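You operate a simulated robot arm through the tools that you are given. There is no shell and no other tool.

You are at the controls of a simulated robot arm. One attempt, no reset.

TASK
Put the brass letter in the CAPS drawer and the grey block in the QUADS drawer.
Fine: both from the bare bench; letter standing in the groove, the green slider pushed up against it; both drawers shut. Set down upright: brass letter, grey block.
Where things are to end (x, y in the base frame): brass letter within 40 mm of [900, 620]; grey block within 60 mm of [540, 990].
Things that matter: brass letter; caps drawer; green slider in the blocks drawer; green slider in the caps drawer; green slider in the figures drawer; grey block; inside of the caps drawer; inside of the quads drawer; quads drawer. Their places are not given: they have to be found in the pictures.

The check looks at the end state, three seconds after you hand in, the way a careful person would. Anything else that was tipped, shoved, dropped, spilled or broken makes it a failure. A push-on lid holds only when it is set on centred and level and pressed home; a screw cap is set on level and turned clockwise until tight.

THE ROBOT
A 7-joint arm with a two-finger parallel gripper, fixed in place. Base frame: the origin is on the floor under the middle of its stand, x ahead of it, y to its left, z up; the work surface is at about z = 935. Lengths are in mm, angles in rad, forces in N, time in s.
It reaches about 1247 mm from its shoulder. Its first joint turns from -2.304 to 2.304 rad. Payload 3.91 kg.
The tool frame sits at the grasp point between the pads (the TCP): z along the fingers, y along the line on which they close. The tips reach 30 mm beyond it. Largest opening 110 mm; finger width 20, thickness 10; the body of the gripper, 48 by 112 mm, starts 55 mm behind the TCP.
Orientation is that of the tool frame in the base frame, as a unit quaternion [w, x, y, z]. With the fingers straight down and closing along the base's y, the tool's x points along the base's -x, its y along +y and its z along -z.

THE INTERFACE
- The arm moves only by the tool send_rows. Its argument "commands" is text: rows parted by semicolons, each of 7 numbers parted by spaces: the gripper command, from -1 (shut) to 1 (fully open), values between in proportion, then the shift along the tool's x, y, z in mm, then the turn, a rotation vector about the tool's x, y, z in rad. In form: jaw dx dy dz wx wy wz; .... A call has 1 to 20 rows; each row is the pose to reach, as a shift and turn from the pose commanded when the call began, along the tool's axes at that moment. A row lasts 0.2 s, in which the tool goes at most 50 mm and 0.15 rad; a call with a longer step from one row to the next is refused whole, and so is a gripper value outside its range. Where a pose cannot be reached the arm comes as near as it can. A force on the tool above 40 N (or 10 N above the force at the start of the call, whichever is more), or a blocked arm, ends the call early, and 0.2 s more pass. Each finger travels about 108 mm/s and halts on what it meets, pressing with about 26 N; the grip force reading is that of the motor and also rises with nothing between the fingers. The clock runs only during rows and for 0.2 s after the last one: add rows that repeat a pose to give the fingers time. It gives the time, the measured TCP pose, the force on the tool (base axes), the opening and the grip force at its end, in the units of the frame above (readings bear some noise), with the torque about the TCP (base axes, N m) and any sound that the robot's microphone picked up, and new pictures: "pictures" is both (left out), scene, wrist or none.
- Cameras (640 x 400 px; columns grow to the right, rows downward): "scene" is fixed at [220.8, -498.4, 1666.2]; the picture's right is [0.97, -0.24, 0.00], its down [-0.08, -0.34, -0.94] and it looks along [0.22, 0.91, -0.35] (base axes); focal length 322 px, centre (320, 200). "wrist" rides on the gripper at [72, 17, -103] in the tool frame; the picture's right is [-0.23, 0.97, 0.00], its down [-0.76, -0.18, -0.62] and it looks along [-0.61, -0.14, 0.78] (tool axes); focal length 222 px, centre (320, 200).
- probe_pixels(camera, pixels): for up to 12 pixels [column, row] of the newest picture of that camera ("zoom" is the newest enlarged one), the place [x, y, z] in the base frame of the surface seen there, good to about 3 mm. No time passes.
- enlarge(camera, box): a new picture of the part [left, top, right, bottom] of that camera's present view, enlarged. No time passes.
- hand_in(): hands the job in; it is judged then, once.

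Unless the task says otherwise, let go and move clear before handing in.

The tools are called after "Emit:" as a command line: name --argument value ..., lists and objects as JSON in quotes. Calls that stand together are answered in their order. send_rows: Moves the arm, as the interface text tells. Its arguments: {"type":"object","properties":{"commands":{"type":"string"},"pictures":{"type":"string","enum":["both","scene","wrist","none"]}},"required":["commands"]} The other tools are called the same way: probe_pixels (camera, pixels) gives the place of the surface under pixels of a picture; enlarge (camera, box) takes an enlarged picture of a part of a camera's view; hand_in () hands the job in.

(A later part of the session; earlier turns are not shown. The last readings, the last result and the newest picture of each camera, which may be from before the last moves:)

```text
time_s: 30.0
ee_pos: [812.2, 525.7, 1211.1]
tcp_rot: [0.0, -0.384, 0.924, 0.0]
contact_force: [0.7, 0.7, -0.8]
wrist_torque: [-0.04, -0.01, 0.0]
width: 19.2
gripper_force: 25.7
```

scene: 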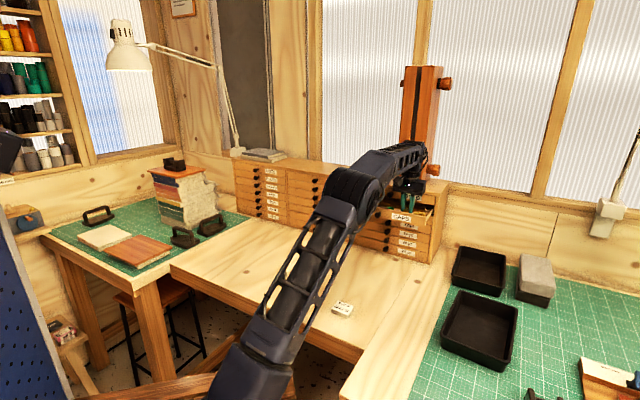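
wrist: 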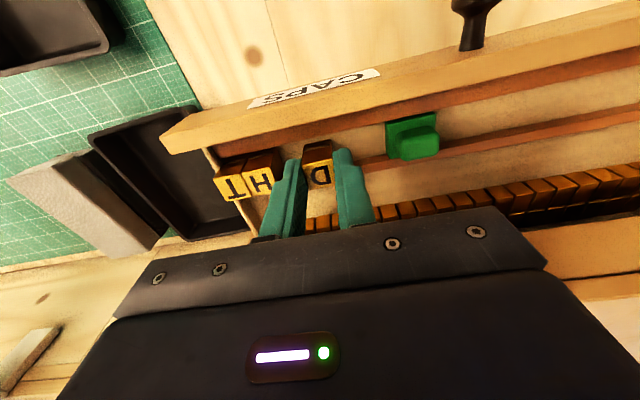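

No contact yet, so I'll keep lowering in small steps.

Emit:
send_rows --commands "-1 0 0 0.6 0 0 0; -1 0 0 1.2 0 0 0; -1 0 0 1.2 0 0 0" --pictures "none"

Emit:
send_rows --commands "-1 0 0 0.5 0 0 0; -1 0 0 0.8 0 0 0; -1 0 0 0.8 0 0 0" --pictures "wrist"

```text
time_s: 30.8
ee_pos: [812.6, 525.5, 1209.6]
tcp_rot: [0.0, -0.383, 0.924, 0.0]
contact_force: [0.0, 0.6, -0.9]
wrist_torque: [0.04, -0.02, -0.01]
width: 19.5
gripper_force: 26.1
```

```text
time_s: 31.6
ee_pos: [814.0, 523.9, 1209.9]
tcp_rot: [0.0, -0.383, 0.924, 0.0]
contact_force: [1.6, 1.8, 3.3]
wrist_torque: [0.06, -0.04, -0.03]
width: 19.1
gripper_force: 26.3
```

wrist: 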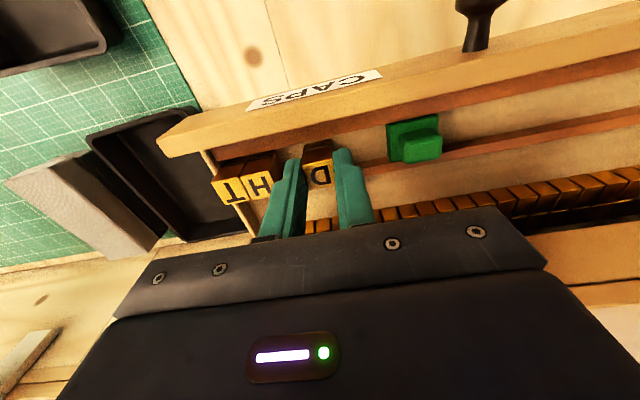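

The force rose from -0.9 to +3.3 N, so D has touched the groove floor. I'll open just enough to release it and lift straight up.

Emit:
send_rows --commands "-0.5 0 0 0 0 0 0; -0.5 0 0 0 0 0 0; -0.5 0 0 -5 0 0 0; -0.5 0 0 -15 0 0 0; -0.5 0 0 -30 0 0 0; -0.5 0 0 -60 0 0 0; -0.5 0 0 -90 0 0 0; -0.5 0 0 -90 0 0 0"

Emit:
enlarge --camera "wrist" --box '[240, 80, 400, 180]'

```text
time_s: 33.4
ee_pos: [812.7, 525.9, 1301.1]
tcp_rot: [0.0, -0.383, 0.924, 0.001]
contact_force: [-0.2, 0.3, -0.6]
wrist_torque: [0.0, 0.01, -0.02]
width: 27.5
gripper_force: 0.1
```

scene: 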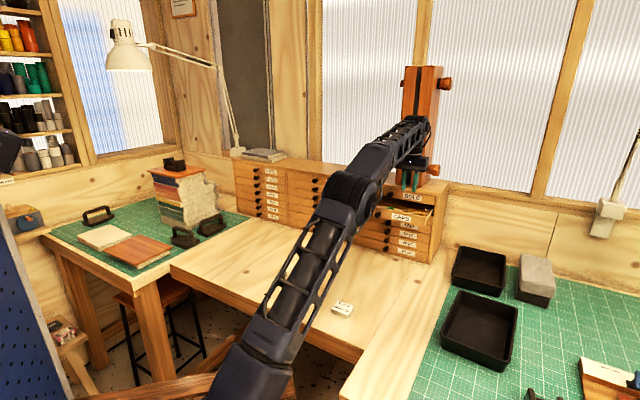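
wrist: 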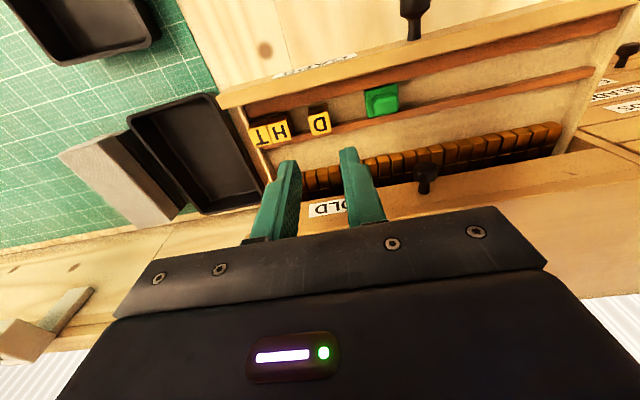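

```text
4.00 times, centred on (320, 130) of wrist
```

zoom: 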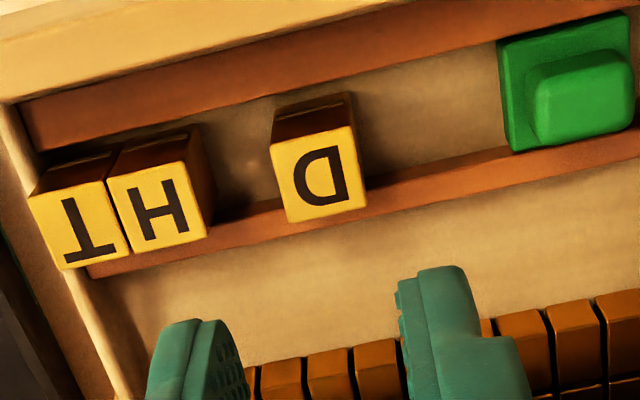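

D now stands in the groove in line with H and T. I'll probe the green slider's faces to plan the push.

Emit:
enlarge --camera "wrist" --box '[340, 70, 420, 120]'

```text
8.00 times, centred on (380, 95) of wrist
```

zoom: 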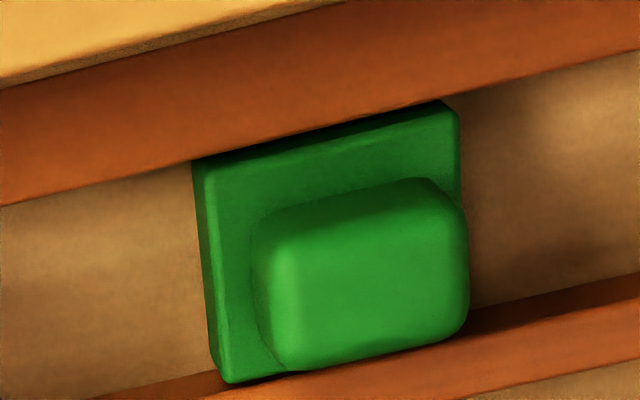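

Emit:
probe_pixels --camera "zoom" --pixels '[[210, 175], [450, 115], [228, 370], [300, 160], [280, 260], [455, 220], [460, 320], [295, 345], [370, 290], [340, 205], [440, 160], [235, 280]]'

Emit:
probe_pixels --camera "zoom" --pixels '[[198, 250], [205, 330], [150, 260], [500, 200], [480, 300], [560, 180], [200, 170], [457, 140], [100, 170], [550, 110], [520, 90], [120, 215]]'

```text
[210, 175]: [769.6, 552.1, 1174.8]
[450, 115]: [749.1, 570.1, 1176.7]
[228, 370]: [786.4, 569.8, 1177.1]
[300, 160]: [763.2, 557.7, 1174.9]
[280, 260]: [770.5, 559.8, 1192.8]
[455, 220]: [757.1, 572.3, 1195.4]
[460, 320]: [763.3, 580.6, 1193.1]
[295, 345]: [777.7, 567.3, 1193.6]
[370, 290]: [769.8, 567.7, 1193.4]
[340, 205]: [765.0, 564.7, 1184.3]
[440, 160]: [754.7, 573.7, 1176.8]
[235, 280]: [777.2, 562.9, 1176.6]
```

```text
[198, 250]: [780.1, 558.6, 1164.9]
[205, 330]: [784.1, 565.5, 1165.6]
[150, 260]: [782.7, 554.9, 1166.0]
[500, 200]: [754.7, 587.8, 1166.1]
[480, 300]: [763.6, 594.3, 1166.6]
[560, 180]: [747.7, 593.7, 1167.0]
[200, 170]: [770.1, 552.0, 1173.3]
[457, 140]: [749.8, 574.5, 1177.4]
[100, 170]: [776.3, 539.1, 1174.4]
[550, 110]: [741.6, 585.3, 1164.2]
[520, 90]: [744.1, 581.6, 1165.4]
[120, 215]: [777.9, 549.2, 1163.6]
```

The slider base fills the groove (u 126–154, z 1165–1176), with a knob on top up to z 1194. I'll close the fingers, move left of it, and lower the tips into the groove to push it low on its base.

Emit:
send_rows --commands "-1 0.5 20 0 0 0 0; -1 0.5 55 0 0 0 0; -1 0.5 85 0 0 0 0; -1 0.5 98.8 0 0 0 0; -1 0.5 98.8 20 0 0 0; -1 0.5 98.8 50 0 0 0; -1 0.5 98.8 80 0 0 0; -1 0.5 98.8 92 0 0 0; -1 0.5 98.8 92 0 0 0"

Emit:
enlarge --camera "wrist" --box '[200, 100, 400, 225]'

```text
time_s: 35.4
ee_pos: [742.7, 594.7, 1206.7]
tcp_rot: [0.0, -0.383, 0.924, 0.0]
contact_force: [-0.5, -0.1, 0.3]
wrist_torque: [0.01, -0.02, 0.02]
width: 0.2
gripper_force: 25.8
```

scene: 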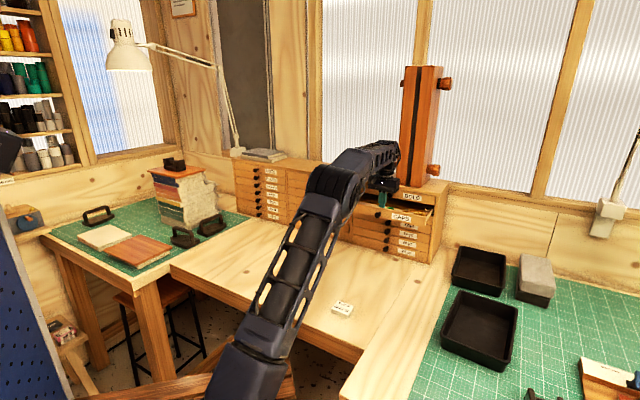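
wrist: 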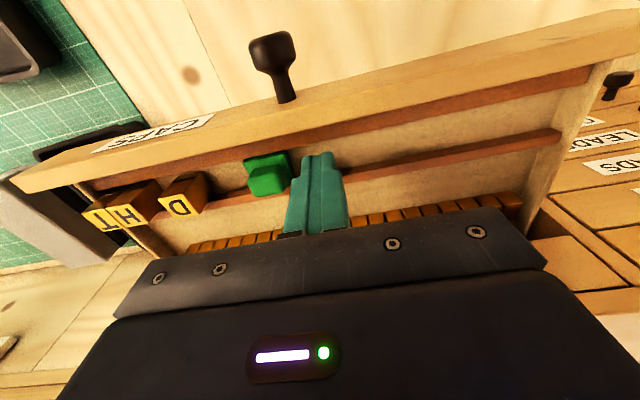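

```text
3.20 times, centred on (300, 162) of wrist
```

zoom: 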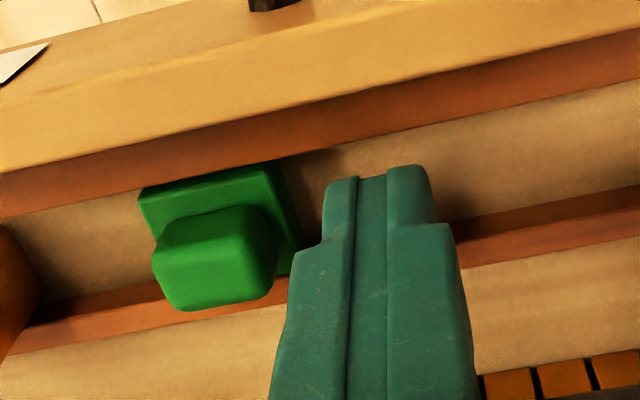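

The fingers flare a little above their tips and could catch the slider's knob before its base. I'll tilt the tool 0.2 rad so the tips lead, backing off slightly first, then lower into the groove.

Emit:
send_rows --commands "-1 0 4 0 0.1 0 0; -1 0 6.5 0 0.2 0 0; -1 0 6.5 4 0.2 0 0; -1 0 6.5 7 0.2 0 0; -1 0 6.5 7 0.2 0 0"

Emit:
enlarge --camera "wrist" --box '[200, 100, 400, 225]'

```text
time_s: 36.6
ee_pos: [737.4, 600.6, 1200.6]
tcp_rot: [0.039, -0.38, 0.92, -0.091]
contact_force: [-0.1, -0.4, -0.1]
wrist_torque: [-0.01, 0.0, 0.0]
width: 0.1
gripper_force: 26.1
```

scene: 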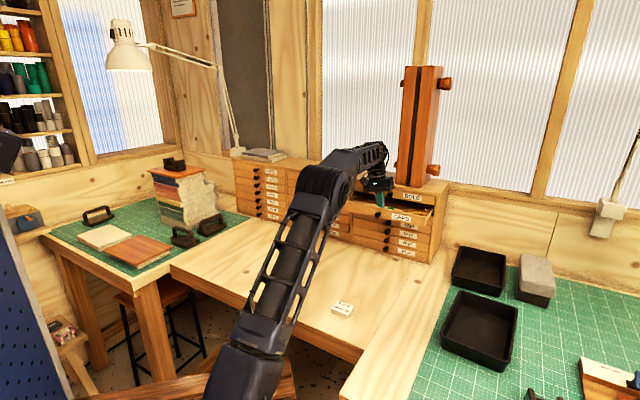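
wrist: 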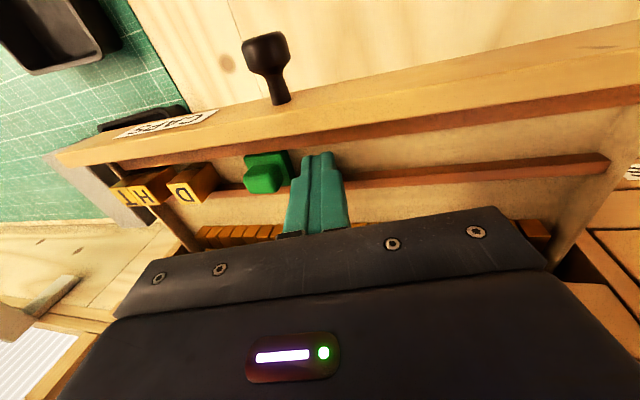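

```text
3.20 times, centred on (300, 162) of wrist
```

zoom: 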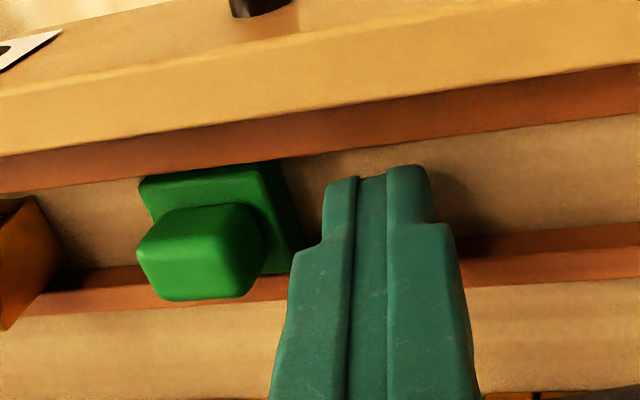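

The tips lead and sit in the groove, left of the slider. I'll lower 2 mm more and push right slowly over the first 45 mm.

Emit:
send_rows --commands "-1 0 0.4 1.96 0 0 0; -1 0 -4.5 2.96 0 0 0; -1 0 -9.4 3.95 0 0 0; -1 0 -12.3 4.55 0 0 0; -1 0 -16.3 5.35 0 0 0; -1 0 -20.2 6.14 0 0 0; -1 0 -24.1 6.94 0 0 0; -1 0 -29 7.93 0 0 0; -1 0 -33.9 8.93 0 0 0; -1 0 -38.8 9.92 0 0 0; -1 0 -43.7 10.9 0 0 0; -1 0 -43.7 10.9 0 0 0"

Emit:
enlarge --camera "wrist" --box '[200, 100, 400, 225]'

```text
time_s: 39.2
ee_pos: [769.8, 568.0, 1198.4]
tcp_rot: [0.038, -0.381, 0.919, -0.093]
contact_force: [-0.8, -0.1, 0.2]
wrist_torque: [0.0, 0.02, 0.02]
width: 0.0
gripper_force: 26.1
```

scene: 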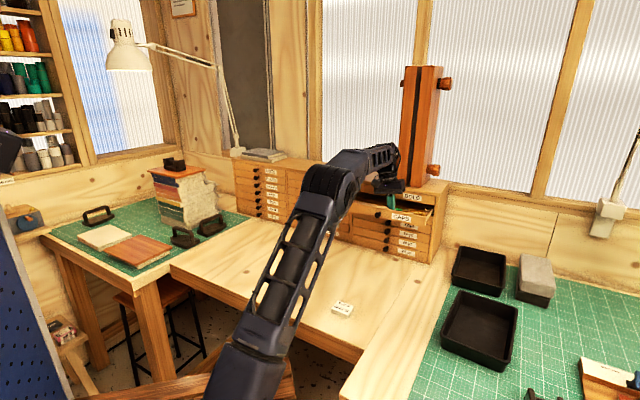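
wrist: 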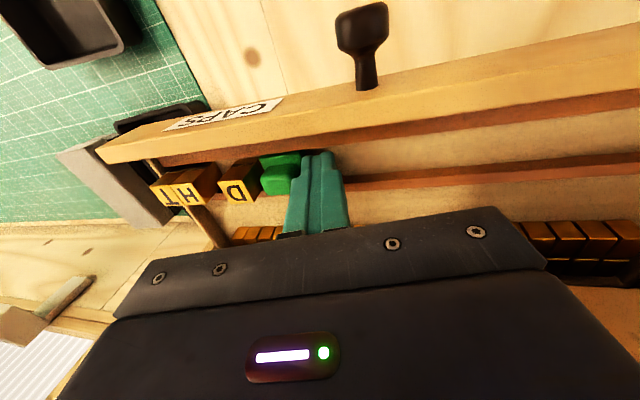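

```text
3.20 times, centred on (300, 162) of wrist
```

zoom: 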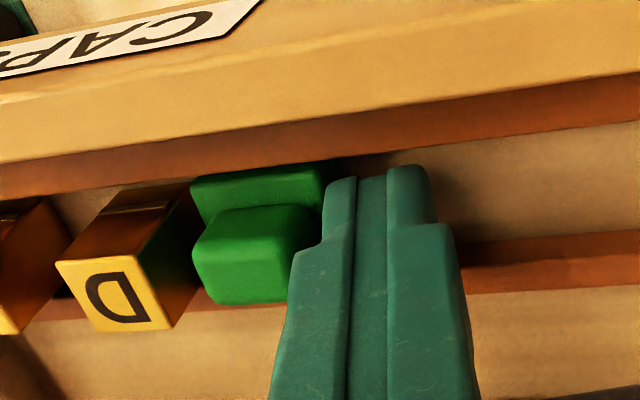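

The slider is moving flat and D, seen at zoom (115,300), is still upright. I'll keep pushing gently, taking D toward H.

Emit:
send_rows --commands "-1 0 -2.94 0.6 0 0 0; -1 0 -5.9 1.2 0 0 0; -1 0 -8.8 1.8 0 0 0; -1 0 -11.8 2.4 0 0 0; -1 0 -14.7 3.0 0 0 0; -1 0 -17.6 3.6 0 0 0; -1 0 -20.1 4.1 0 0 0; -1 0 -20.1 4.1 0 0 0" --pictures "wrist"

Emit:
enlarge --camera "wrist" --box '[200, 100, 400, 225]'

```text
time_s: 41.0
ee_pos: [785.5, 554.1, 1199.4]
tcp_rot: [0.038, -0.381, 0.919, -0.091]
contact_force: [-0.5, -0.4, -0.9]
wrist_torque: [0.0, 0.0, -0.01]
width: 0.0
gripper_force: 25.9
```

wrist: 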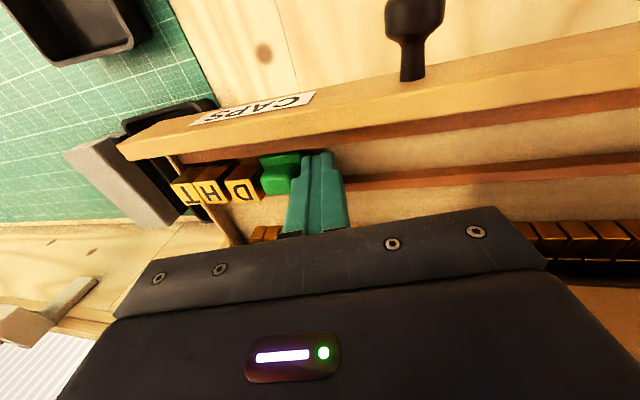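

```text
3.20 times, centred on (300, 162) of wrist
```

zoom: 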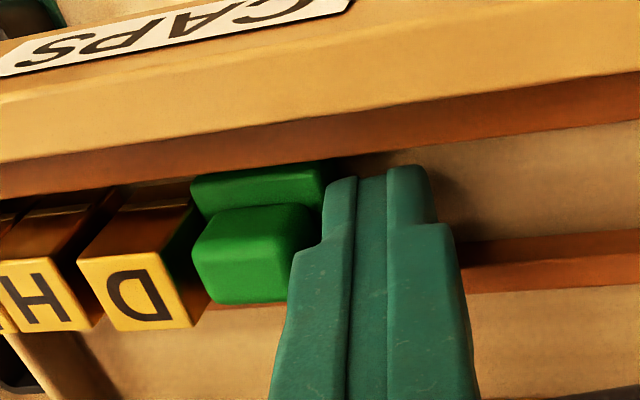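

D is now nearly against H. I'll push the last few millimetres in 1 mm steps, watching the sideways force.

Emit:
send_rows --commands "-1 0 -0.98 0.2 0 0 0; -1 0 -1.96 0.4 0 0 0; -1 0 -2.94 0.6 0 0 0; -1 0 -2.94 0.6 0 0 0" --pictures "wrist"

Emit:
enlarge --camera "wrist" --box '[160, 120, 320, 220]'

```text
time_s: 42.0
ee_pos: [786.7, 552.0, 1198.4]
tcp_rot: [0.038, -0.381, 0.919, -0.092]
contact_force: [-0.6, 0.4, 0.3]
wrist_torque: [0.04, 0.01, 0.0]
width: 0.0
gripper_force: 26.8
```

wrist: 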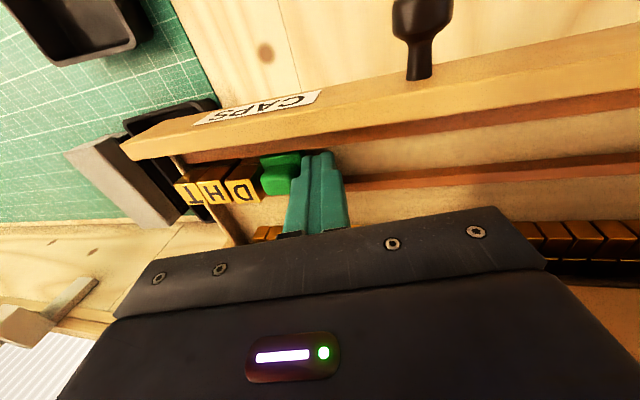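

```text
4.00 times, centred on (240, 170) of wrist
```

zoom: 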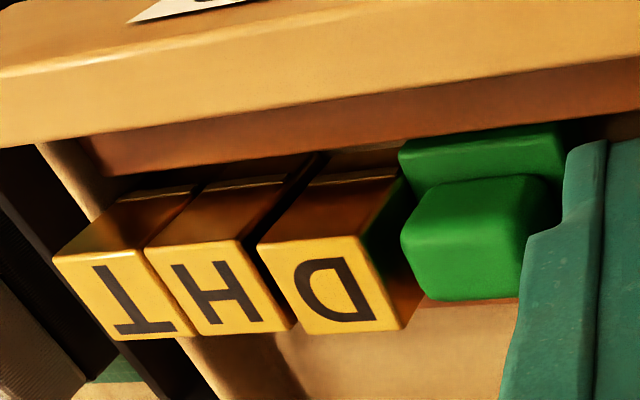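

A small gap is left between D and H in the zoom, so I'll continue in fine steps.

Emit:
send_rows --commands "-1 0 -0.98 0.2 0 0 0; -1 0 -1.96 0.4 0 0 0; -1 0 -1.96 0.4 0 0 0" --pictures "none"

Emit:
send_rows --commands "-1 0 -0.5 0.1 0 0 0; -1 0 -0.98 0.2 0 0 0; -1 0 -0.98 0.2 0 0 0" --pictures "wrist"

Emit:
enlarge --camera "wrist" --box '[160, 120, 320, 220]'

```text
time_s: 42.8
ee_pos: [788.5, 550.5, 1198.5]
tcp_rot: [0.037, -0.381, 0.919, -0.092]
contact_force: [-0.4, 0.1, -0.1]
wrist_torque: [-0.03, 0.04, -0.01]
width: 0.2
gripper_force: 26.2
```

```text
time_s: 43.6
ee_pos: [788.4, 549.5, 1197.9]
tcp_rot: [0.038, -0.381, 0.919, -0.092]
contact_force: [-1.4, 2.1, 1.5]
wrist_torque: [0.02, 0.02, 0.0]
width: 0.0
gripper_force: 26.4
```

wrist: 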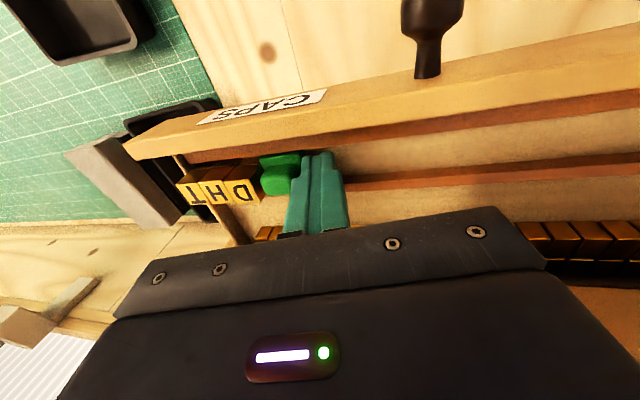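

```text
4.00 times, centred on (240, 170) of wrist
```

zoom: 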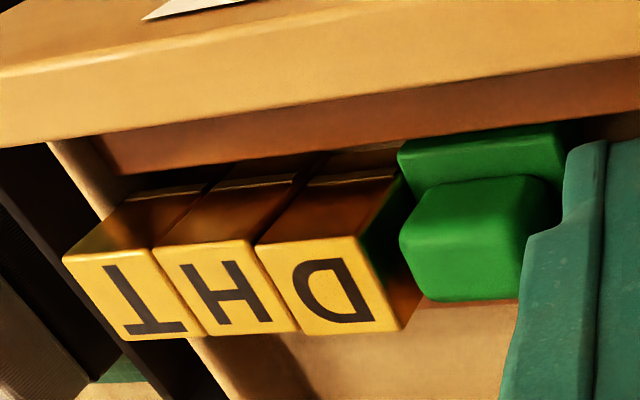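

D is flush with H, the slider is flush with D, and contact force has just appeared (about 2.5 N). I'll back off left, then rise straight up and straighten the tool.

Emit:
send_rows --commands "-1 0 2 -0.4 0 0 0; -1 0 5.9 -1.2 0 0 0; -1 0 7.8 -1.6 0 0 0; -1 0 5.8 -11.4 0 0 0; -1 0 1.8 -31 0 0 0; -1 0 -4.1 -60.4 0 0 0; -1 0 -12.1 -99.6 0 0 0; -1 0 -12.1 -99.6 -0.1 0 0; -1 0 -12.1 -99.6 -0.2 0 0; -1 0 -12.1 -99.6 -0.2 0 0"

Emit:
enlarge --camera "wrist" --box '[240, 60, 440, 185]'

```text
time_s: 45.8
ee_pos: [784.0, 555.0, 1298.7]
tcp_rot: [-0.001, -0.383, 0.924, 0.001]
contact_force: [-0.2, -0.4, -0.4]
wrist_torque: [-0.01, 0.0, 0.0]
width: 0.2
gripper_force: 26.8
```

scene: 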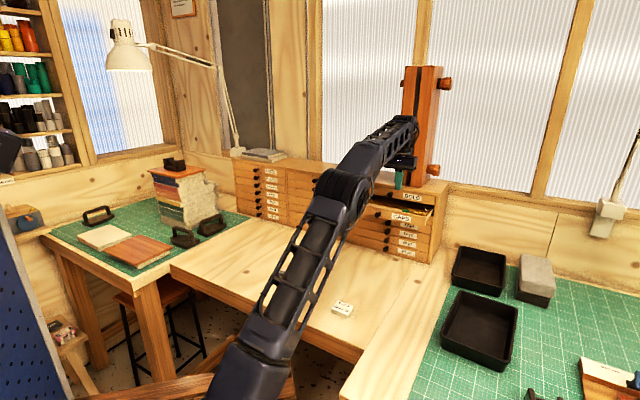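
wrist: 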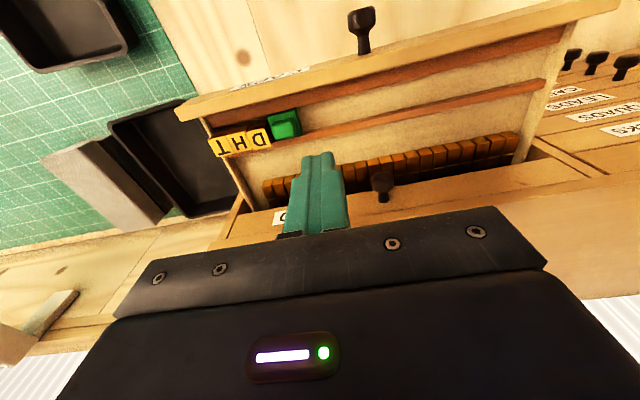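

```text
3.20 times, centred on (340, 122) of wrist
```

zoom: 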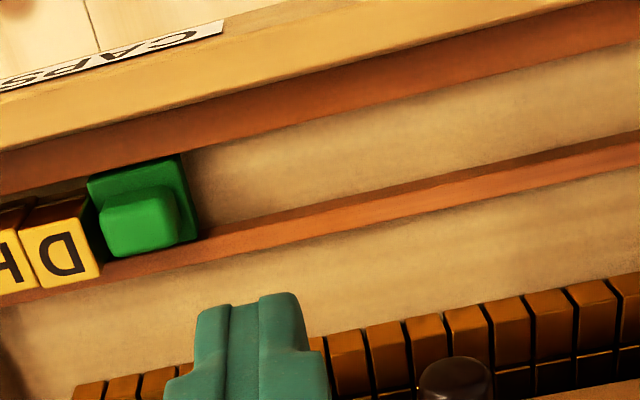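

D, H, T and the slider are all neatly in place. I'll swing back out in front, re-tilt the tool and line up with the open CAPS knob to shut the drawer under control.

Emit:
send_rows --commands "0 40 10 0 0 -0.12 0; 0 83 20 0 0 -0.24 0; 0 125 30 0 0 -0.36 0; 0 146.8 40 10 0 -0.49 0; 0 146.8 48.2 30 0 -0.61 0; 0 146.8 48.2 50 0 -0.733 0; 0 146.8 48.2 70 0 -0.855 0; 0 146.8 48.2 85 0 -0.977 0; 0 146.8 48.2 98.7 0 -1.0995 0; 0 146.8 48.2 98.7 0 -1.2217 0; 0 146.8 48.2 98.7 0 -1.2217 0"

Emit:
probe_pixels --camera "wrist" --pixels '[[320, 150], [320, 130]]'

```text
time_s: 48.2
ee_pos: [646.4, 483.2, 1200.7]
tcp_rot: [0.53, -0.313, 0.757, 0.221]
contact_force: [1.8, -1.7, 0.9]
wrist_torque: [0.02, 0.08, 0.08]
width: 55.0
gripper_force: 0.0
```

scene: 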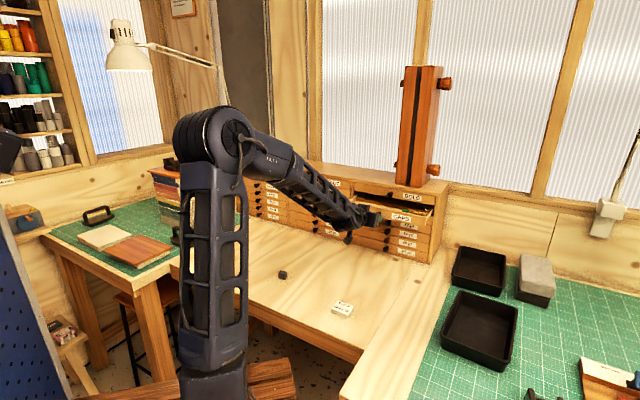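
wrist: 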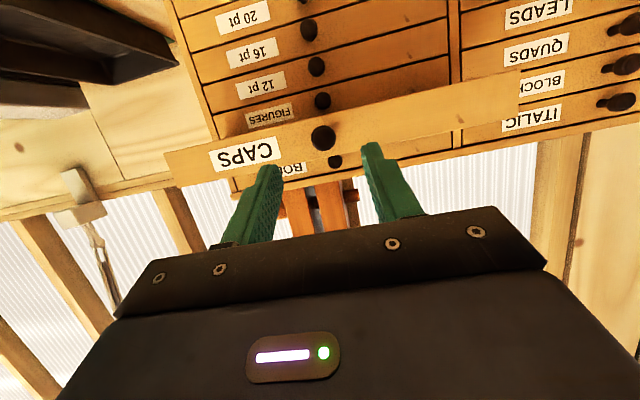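

```text
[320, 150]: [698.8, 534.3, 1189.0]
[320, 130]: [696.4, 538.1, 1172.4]
```

The CAPS knob at (322,138) is centred ahead of the fingers. I'll move in and grip it.

Emit:
send_rows --commands "0 14 1.4 10 0 0 0; 0 8 1.4 30 0 0 0; 0 2 1.4 50 0 0 0; 0 -5 1.4 67 0 0 0; 0 -7.5 1.4 73.9 0 0 0; 0 -7.5 1.4 73.9 0 0 0; -0.5 -7.5 1.4 73.9 0 0 0; -1 -7.5 1.4 73.9 0 0 0; -1 -7.5 1.4 73.9 0 0 0; -1 -7.5 1.4 73.9 0 0 0" --pictures "wrist"

```text
time_s: 50.4
ee_pos: [696.3, 535.2, 1181.2]
tcp_rot: [0.53, -0.313, 0.757, 0.219]
contact_force: [7.3, -5.8, 1.5]
wrist_torque: [-0.02, -0.04, -0.1]
width: 21.4
gripper_force: 45.3
```

wrist: 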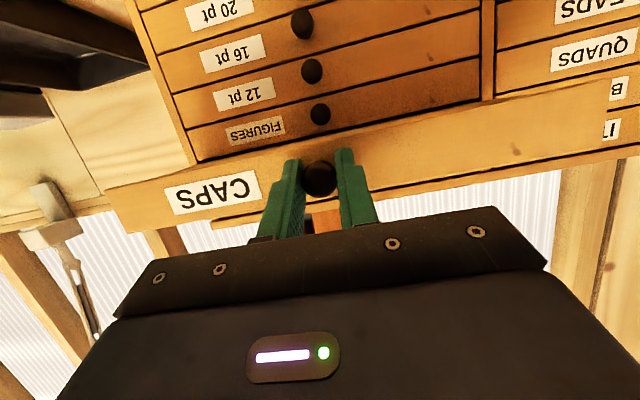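

I have the knob again at 21.4 mm. I'll push the drawer in slowly along +n for the first 115 mm.

Emit:
send_rows --commands "-1 -0.7 -0.3 1.9 0 0 0; -1 -1.7 -0.6 4.7 0 0 0; -1 -3.4 -0.6 9.4 0 0 0; -1 -5.5 -0.6 15 0 0 0; -1 -7.9 -0.6 21.6 0 0 0; -1 -10.3 -0.6 28.2 0 0 0; -1 -12.7 -0.6 34.8 0 0 0; -1 -15.1 -0.6 41.4 0 0 0; -1 -17.5 -0.6 48 0 0 0; -1 -19.9 -0.6 54.6 0 0 0; -1 -22.3 -0.6 61.2 0 0 0; -1 -24.7 -0.6 67.8 0 0 0; -1 -27.1 -0.6 74.4 0 0 0; -1 -29.5 -0.6 81 0 0 0; -1 -31.9 -0.6 87.6 0 0 0; -1 -34.3 -0.6 94.2 0 0 0; -1 -36.6 -0.6 100.6 0 0 0; -1 -38 -0.6 104.4 0 0 0; -1 -39.3 -0.6 108.1 0 0 0; -1 -39.3 -0.6 108.1 0 0 0"

```text
time_s: 54.6
ee_pos: [776.5, 617.5, 1180.2]
tcp_rot: [0.531, -0.312, 0.757, 0.219]
contact_force: [6.0, -4.9, 5.3]
wrist_torque: [0.07, 0.03, -0.13]
width: 21.0
gripper_force: 45.4
```

scene: 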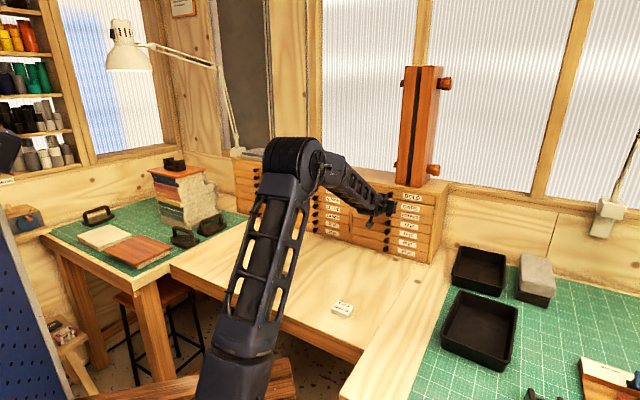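
wrist: 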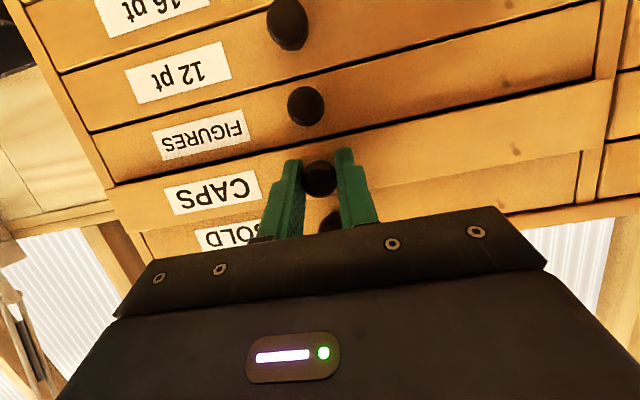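

The drawer has about 12 mm to go. I'll close it in 1–2 mm steps.

Emit:
send_rows --commands "-1 -0.7 0 1.9 0 0 0; -1 -1.4 0 3.8 0 0 0; -1 -2.1 0 5.6 0 0 0; -1 -2.7 0 7.5 0 0 0; -1 -3.2 0 8.9 0 0 0; -1 -3.6 0 9.9 0 0 0; -1 -3.9 0 10.8 0 0 0; -1 -3.9 0 10.8 0 0 0" --pictures "wrist"

Emit:
enlarge --camera "wrist" --box '[100, 100, 340, 250]'

```text
time_s: 56.4
ee_pos: [784.5, 626.1, 1181.6]
tcp_rot: [0.53, -0.312, 0.757, 0.219]
contact_force: [3.5, -4.8, 2.0]
wrist_torque: [0.04, -0.06, -0.06]
width: 21.3
gripper_force: 44.7
```

wrist: 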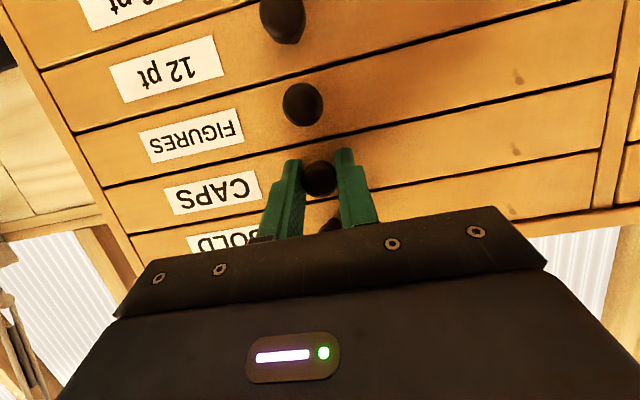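

```text
2.67 times, centred on (220, 175) of wrist
```

zoom: 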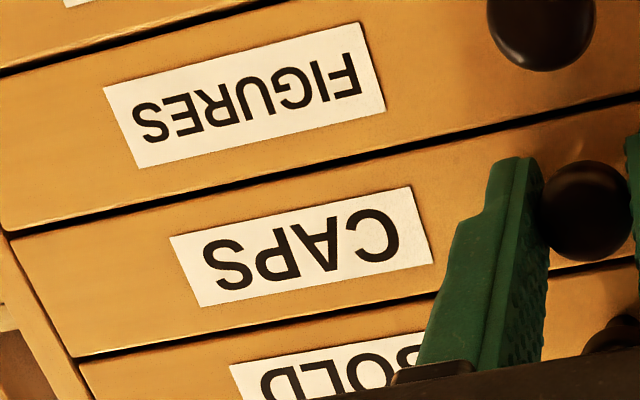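

CAPS looks flush. I'll press a touch further to feel whether it's against its stop.

Emit:
send_rows --commands "-1 -0.2 0 0.6 0 0 0; -1 -0.4 0 1.1 0 0 0; -1 -0.4 0 1.1 0 0 0" --pictures "none"

```text
time_s: 57.2
ee_pos: [784.9, 625.7, 1181.3]
tcp_rot: [0.53, -0.312, 0.757, 0.219]
contact_force: [-4.5, -11.4, 3.3]
wrist_torque: [-0.07, 0.05, 0.01]
width: 21.1
gripper_force: 45.6
```

Resistance of about 11 N along n confirms CAPS is shut. I'll relax, let go and back off.

Emit:
send_rows --commands "-1 0.2 0 -0.6 0 0 0; 0 0.3 0 -0.9 0 0 0; 0 0.3 0 -0.9 0 0 0; 0 0.3 0 -15 0 0 0; 0 0.3 0 -45 0 0 0; 0 0.3 0 -85 0 0 0; 0 0.3 0 -110 0 0 0; 0 0.3 0 -110 0 0 0"

Emit:
enlarge --camera "scene" --box '[340, 170, 450, 270]'

Emit:
enlarge --camera "wrist" --box '[160, 60, 480, 220]'

```text
time_s: 59.0
ee_pos: [712.2, 553.7, 1220.1]
tcp_rot: [0.53, -0.313, 0.757, 0.221]
contact_force: [0.9, 0.0, 0.2]
wrist_torque: [0.02, 0.01, -0.01]
width: 55.3
gripper_force: 0.0
```

scene: 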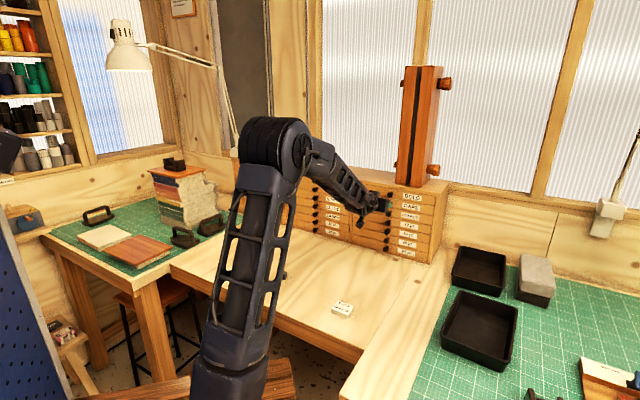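
wrist: 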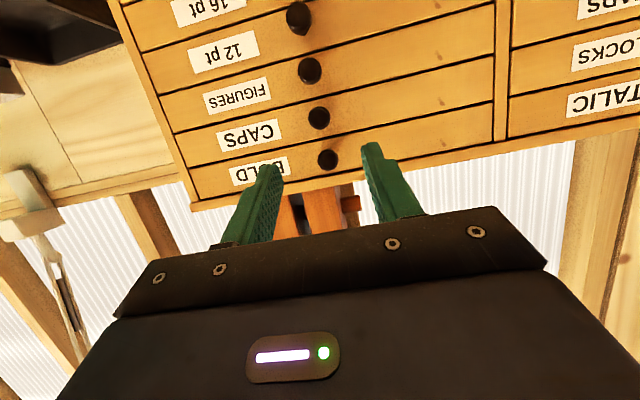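

```text
4.00 times, centred on (395, 220) of scene
```

zoom: 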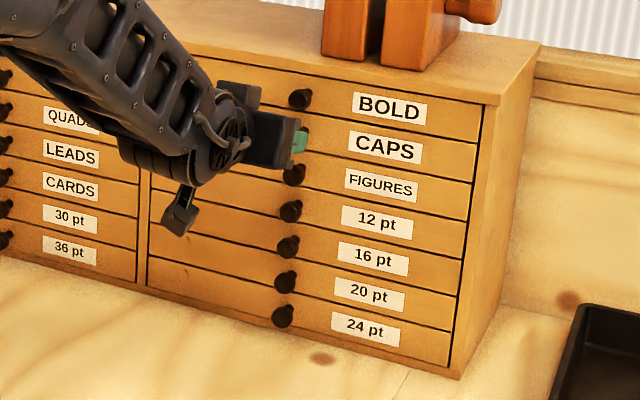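

```text
2.00 times, centred on (320, 140) of wrist
```

zoom: 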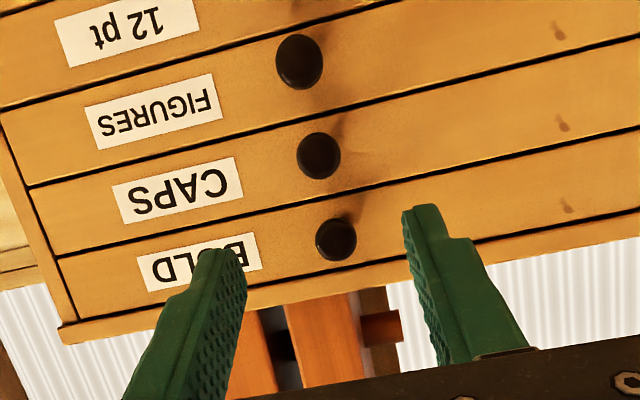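

CAPS is closed flush in both views. I'll slide left along the cabinet to the standoff in front of the QUADS knob (u≈-247, z≈1134).

Emit:
send_rows --commands "0 3 25 2 0 0 0; 0 10 60 7 0 0 0; 0 17 97 12 0 0 0; 0 24 134 17 0 0 0; 0 31 171 22 0 0 0; 0 38 208 27 0 0 0; 0 45 245 32 0 0 0; 0 52 282 37 0 0 0; 0 60 319 42 0 0 0; 0 66 345 45 0 0 0; 0 68.4 358.9 46.2 0 0 0; 0 68.4 358.9 46.2 0 0 0"

Emit:
enlarge --camera "wrist" --box '[160, 60, 480, 220]'

```text
time_s: 61.6
ee_pos: [472.3, 822.3, 1140.3]
tcp_rot: [0.53, -0.312, 0.758, 0.219]
contact_force: [0.1, -0.3, 0.6]
wrist_torque: [0.0, -0.05, -0.02]
width: 54.9
gripper_force: 0.0
```

scene: 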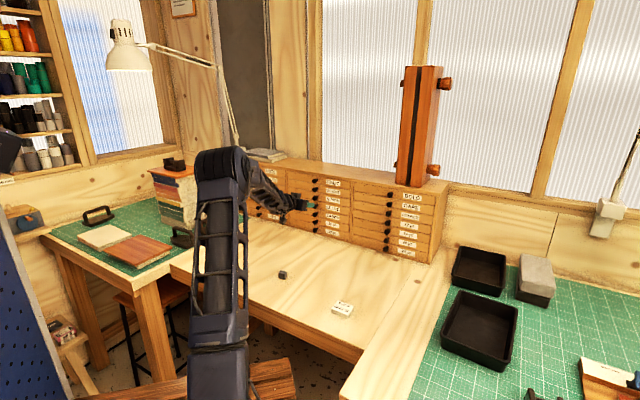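
wrist: 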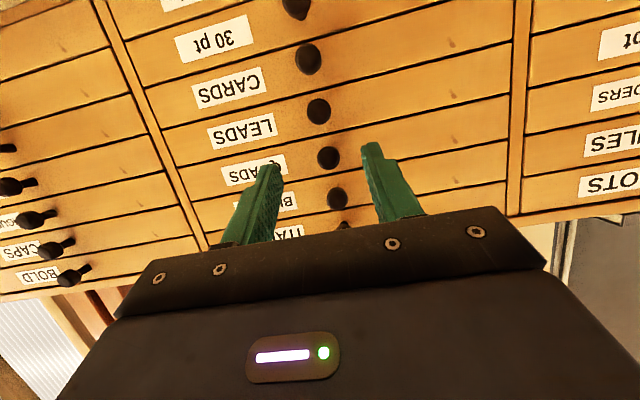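

```text
2.00 times, centred on (320, 140) of wrist
```

zoom: 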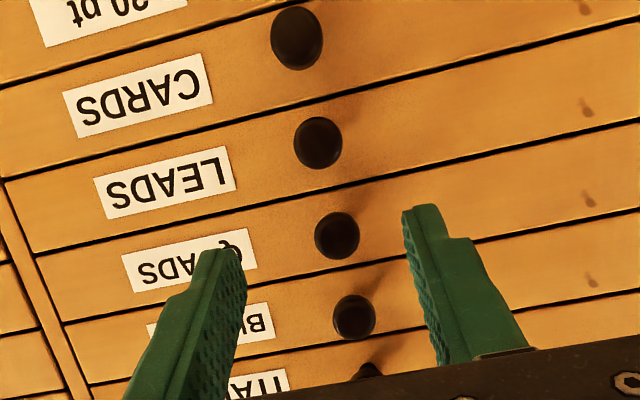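

QUADS, the third drawer, has its knob at zoom (337,235), lined up ahead. I'll probe it to refine.

Emit:
probe_pixels --camera "zoom" --pixels '[[337, 235], [337, 222], [337, 250], [322, 235], [352, 235], [317, 143], [354, 316], [300, 265], [450, 215]]'

```text
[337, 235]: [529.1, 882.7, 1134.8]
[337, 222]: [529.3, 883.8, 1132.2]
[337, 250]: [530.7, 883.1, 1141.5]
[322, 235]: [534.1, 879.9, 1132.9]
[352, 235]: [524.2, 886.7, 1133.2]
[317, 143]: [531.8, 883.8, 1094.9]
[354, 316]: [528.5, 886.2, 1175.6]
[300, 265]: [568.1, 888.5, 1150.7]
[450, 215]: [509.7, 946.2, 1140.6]
```

The QUADS ball centre is at about u=-248.5, w=1010, z=1135.7. I'll straddle it and then close.

Emit:
send_rows --commands "0 -8 1 20 0 0 0; 0 -16 1 42 0 0 0; 0 -23 1 62 0 0 0; 0 -28.6 1 76.5 0 0 0; 0 -28.6 1 76.5 0 0 0" --pictures "wrist"

Emit:
enlarge --camera "wrist" --box '[220, 100, 420, 225]'

```text
time_s: 62.8
ee_pos: [530.7, 880.3, 1139.4]
tcp_rot: [0.53, -0.313, 0.757, 0.22]
contact_force: [-0.1, 0.0, 0.3]
wrist_torque: [0.01, 0.03, 0.0]
width: 55.0
gripper_force: 0.0
```

wrist: 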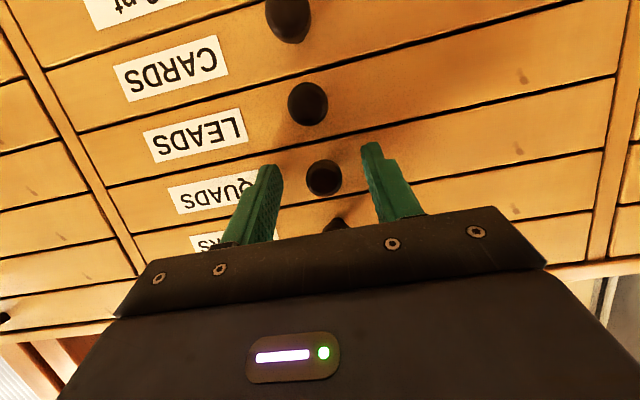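

```text
3.20 times, centred on (320, 162) of wrist
```

zoom: 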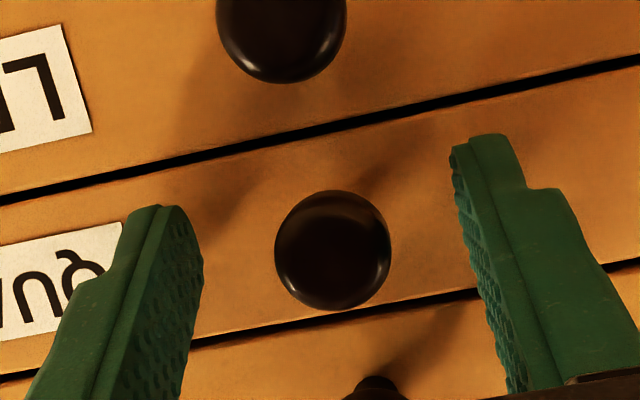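

The knob is about 1.5 mm off centre. I'll trim that, close, and start the pull.

Emit:
send_rows --commands "0 0 1.5 0 0 0 0; -0.4 0 1.5 0 0 0 0; -1 0 1.5 0 0 0 0; -1 0 1.5 0 0 0 0; -1 0 1.5 0 0 0 0" --pictures "none"

```text
time_s: 64.0
ee_pos: [528.4, 881.5, 1139.6]
tcp_rot: [0.53, -0.313, 0.757, 0.219]
contact_force: [-5.1, 4.7, -0.4]
wrist_torque: [-0.03, 0.02, 0.07]
width: 21.3
gripper_force: 45.2
```

The knob is gripped at 21.3 mm, so I'll pull QUADS straight out by about 135 mm.

Emit:
send_rows --commands "-1 1.0 0.3 -2.8 0 0 0; -1 2.4 0.3 -6.6 0 0 0; -1 4.1 0.3 -11.3 0 0 0; -1 6.8 0.3 -18.8 0 0 0; -1 9.6 0.3 -26.3 0 0 0; -1 12.3 0.3 -33.8 0 0 0; -1 15 0.3 -41.4 0 0 0; -1 17.8 0.3 -48.9 0 0 0; -1 20.5 0.3 -56.4 0 0 0; -1 23.3 0.3 -63.9 0 0 0; -1 26 0.3 -71.4 0 0 0; -1 28.7 0.3 -79 0 0 0; -1 31.5 0.3 -86.5 0 0 0; -1 34.2 0.3 -94 0 0 0; -1 36.9 0.3 -101.5 0 0 0; -1 39.7 0.3 -109 0 0 0; -1 42.4 0.3 -116.6 0 0 0; -1 44.5 0.3 -122.2 0 0 0; -1 46.2 0.3 -126.9 0 0 0; -1 46.2 0.3 -126.9 0 0 0"

```text
time_s: 68.2
ee_pos: [431.9, 787.3, 1139.6]
tcp_rot: [0.529, -0.313, 0.758, 0.218]
contact_force: [-1.8, 2.5, -15.2]
wrist_torque: [-0.09, 0.13, 0.04]
width: 21.3
gripper_force: 45.2
```

scene: 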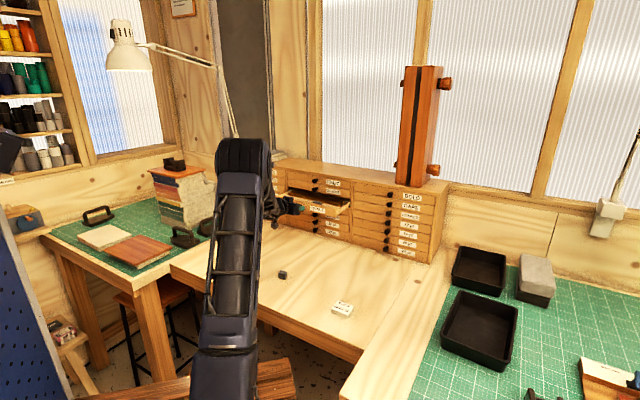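
wrist: 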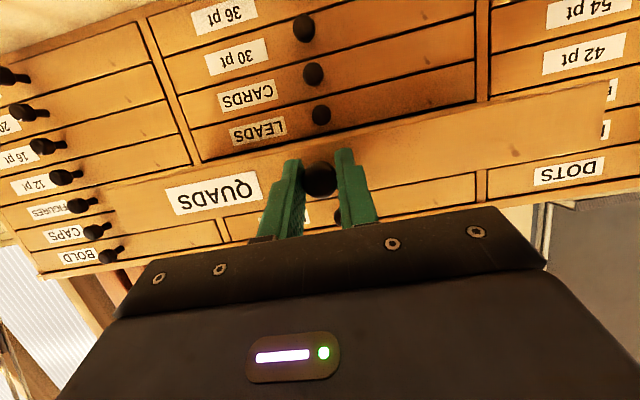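

QUADS is out about 135 mm. I'll ease the vertical load, release and back off.

Emit:
send_rows --commands "-1 0.4 0 0 0 0 0; -1 0.7 0 0 0 0 0; 0 0.7 0 0 0 0 0; 0 0.7 0 0 0 0 0; 0 0.7 0 -20 0 0 0; 0 0.7 0 -50 0 0 0; 0 0.7 0 -90 0 0 0; 0 0.7 0 -120 0 0 0"

Emit:
enlarge --camera "scene" --box '[250, 150, 370, 240]'

```text
time_s: 70.0
ee_pos: [352.4, 704.5, 1178.7]
tcp_rot: [0.53, -0.313, 0.757, 0.219]
contact_force: [0.5, 0.6, -1.2]
wrist_torque: [0.03, 0.0, -0.04]
width: 55.1
gripper_force: 0.1
```

scene: 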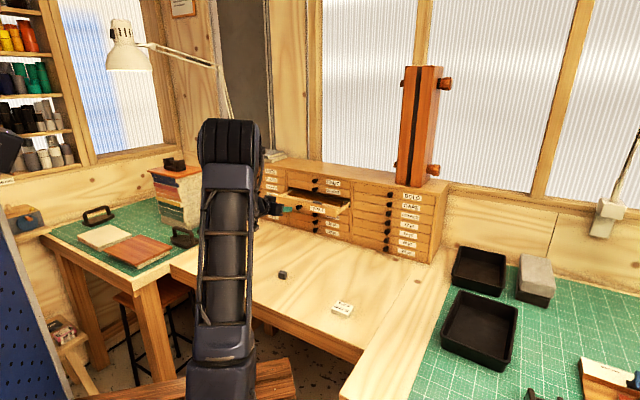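
wrist: 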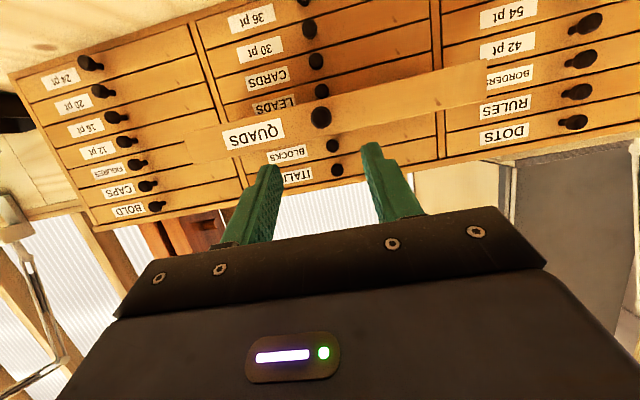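

```text
4.44 times, centred on (310, 195) of scene
```

zoom: 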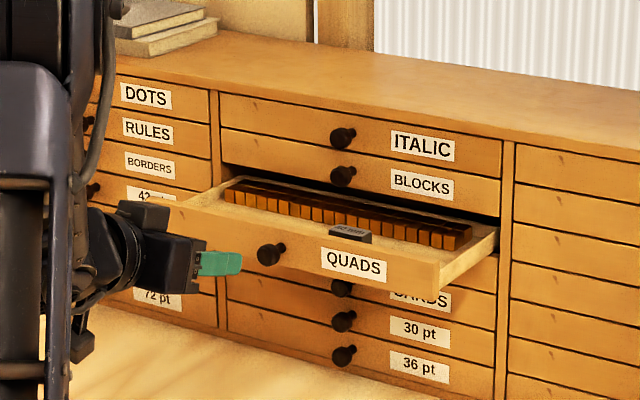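

QUADS is open and already holds another grey block at its right, plus a row of type behind. I'll go over it with the tool pointing down to see the free space on the left.

Emit:
send_rows --commands "1 -33 4 -12 0 0.12 0; 1 -70.5 9 -25.7 0 0.24 0; 1 -108 14 -39 0 0.37 0; 1 -142 19 -51.6 0 0.49 0; 1 -150.5 24 -28 0 0.61 0; 1 -159 29 -4.6 0 0.733 0; 1 -169.4 35 23.6 0 0.855 0; 1 -179.6 41 51.8 0 0.977 0; 1 -188.2 47 75.3 0 1.0995 0; 1 -192.5 51 87.5 0 1.2217 0; 1 -192.5 51 87.5 0 1.2217 0"

Emit:
enlarge --camera "wrist" --box '[200, 80, 480, 240]'

```text
time_s: 72.4
ee_pos: [409.6, 813.8, 1304.9]
tcp_rot: [-0.001, -0.383, 0.924, -0.001]
contact_force: [-1.5, -0.1, -0.1]
wrist_torque: [-0.05, -0.05, -0.02]
width: 109.9
gripper_force: 0.1
out of reach, approached as far as the arm can: row 9, 10, 11
```

scene: 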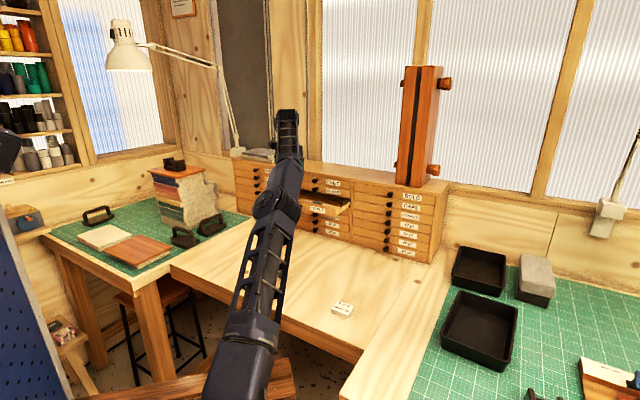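
wrist: 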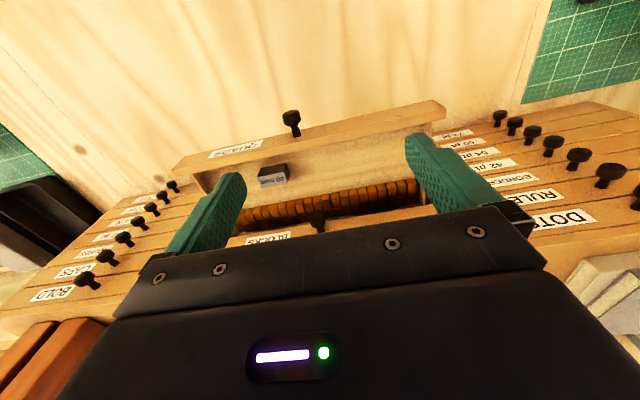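

```text
2.29 times, centred on (340, 160) of wrist
```

zoom: 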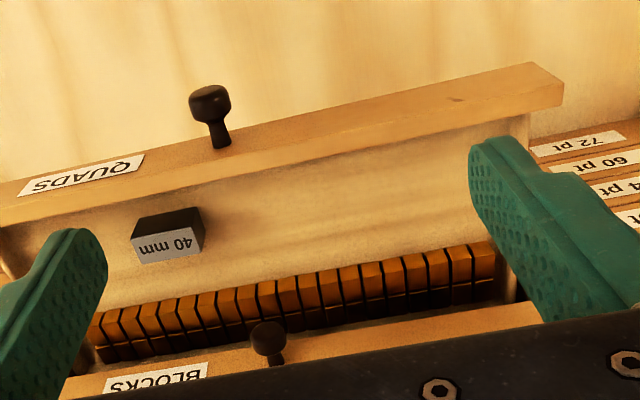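

The inside of QUADS is visible: a "40 mm" quad at right, a type row at the back, and clear floor at left front. The arm stopped short at w=865 and reports this pose as out of reach, so I'll probe the interior now.

Emit:
probe_pixels --camera "zoom" --pixels '[[170, 248], [190, 215], [135, 235], [300, 230], [380, 200], [440, 180], [360, 240], [420, 245], [300, 180], [440, 150], [490, 245], [520, 150]]'

Emit:
probe_pixels --camera "zoom" --pixels '[[400, 255], [460, 250], [330, 265], [240, 290], [250, 245], [250, 195], [400, 165], [545, 90], [270, 150], [208, 100], [268, 330], [430, 215]]'

```text
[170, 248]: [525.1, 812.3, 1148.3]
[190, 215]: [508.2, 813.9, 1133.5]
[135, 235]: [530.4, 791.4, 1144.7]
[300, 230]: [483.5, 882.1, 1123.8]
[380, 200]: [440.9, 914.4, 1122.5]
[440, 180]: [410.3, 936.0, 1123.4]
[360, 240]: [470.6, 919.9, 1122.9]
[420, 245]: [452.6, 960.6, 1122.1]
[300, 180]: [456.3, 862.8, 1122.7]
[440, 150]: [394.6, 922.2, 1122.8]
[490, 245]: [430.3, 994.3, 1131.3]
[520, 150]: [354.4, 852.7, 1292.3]
```

```text
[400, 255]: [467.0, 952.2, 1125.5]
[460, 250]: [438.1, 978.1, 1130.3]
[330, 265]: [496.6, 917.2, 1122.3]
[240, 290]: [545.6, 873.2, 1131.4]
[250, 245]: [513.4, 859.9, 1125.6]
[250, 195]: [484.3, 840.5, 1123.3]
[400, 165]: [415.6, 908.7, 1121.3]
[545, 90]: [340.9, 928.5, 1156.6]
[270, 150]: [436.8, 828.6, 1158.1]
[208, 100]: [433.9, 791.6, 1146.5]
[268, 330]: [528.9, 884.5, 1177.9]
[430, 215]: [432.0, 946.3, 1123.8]
```

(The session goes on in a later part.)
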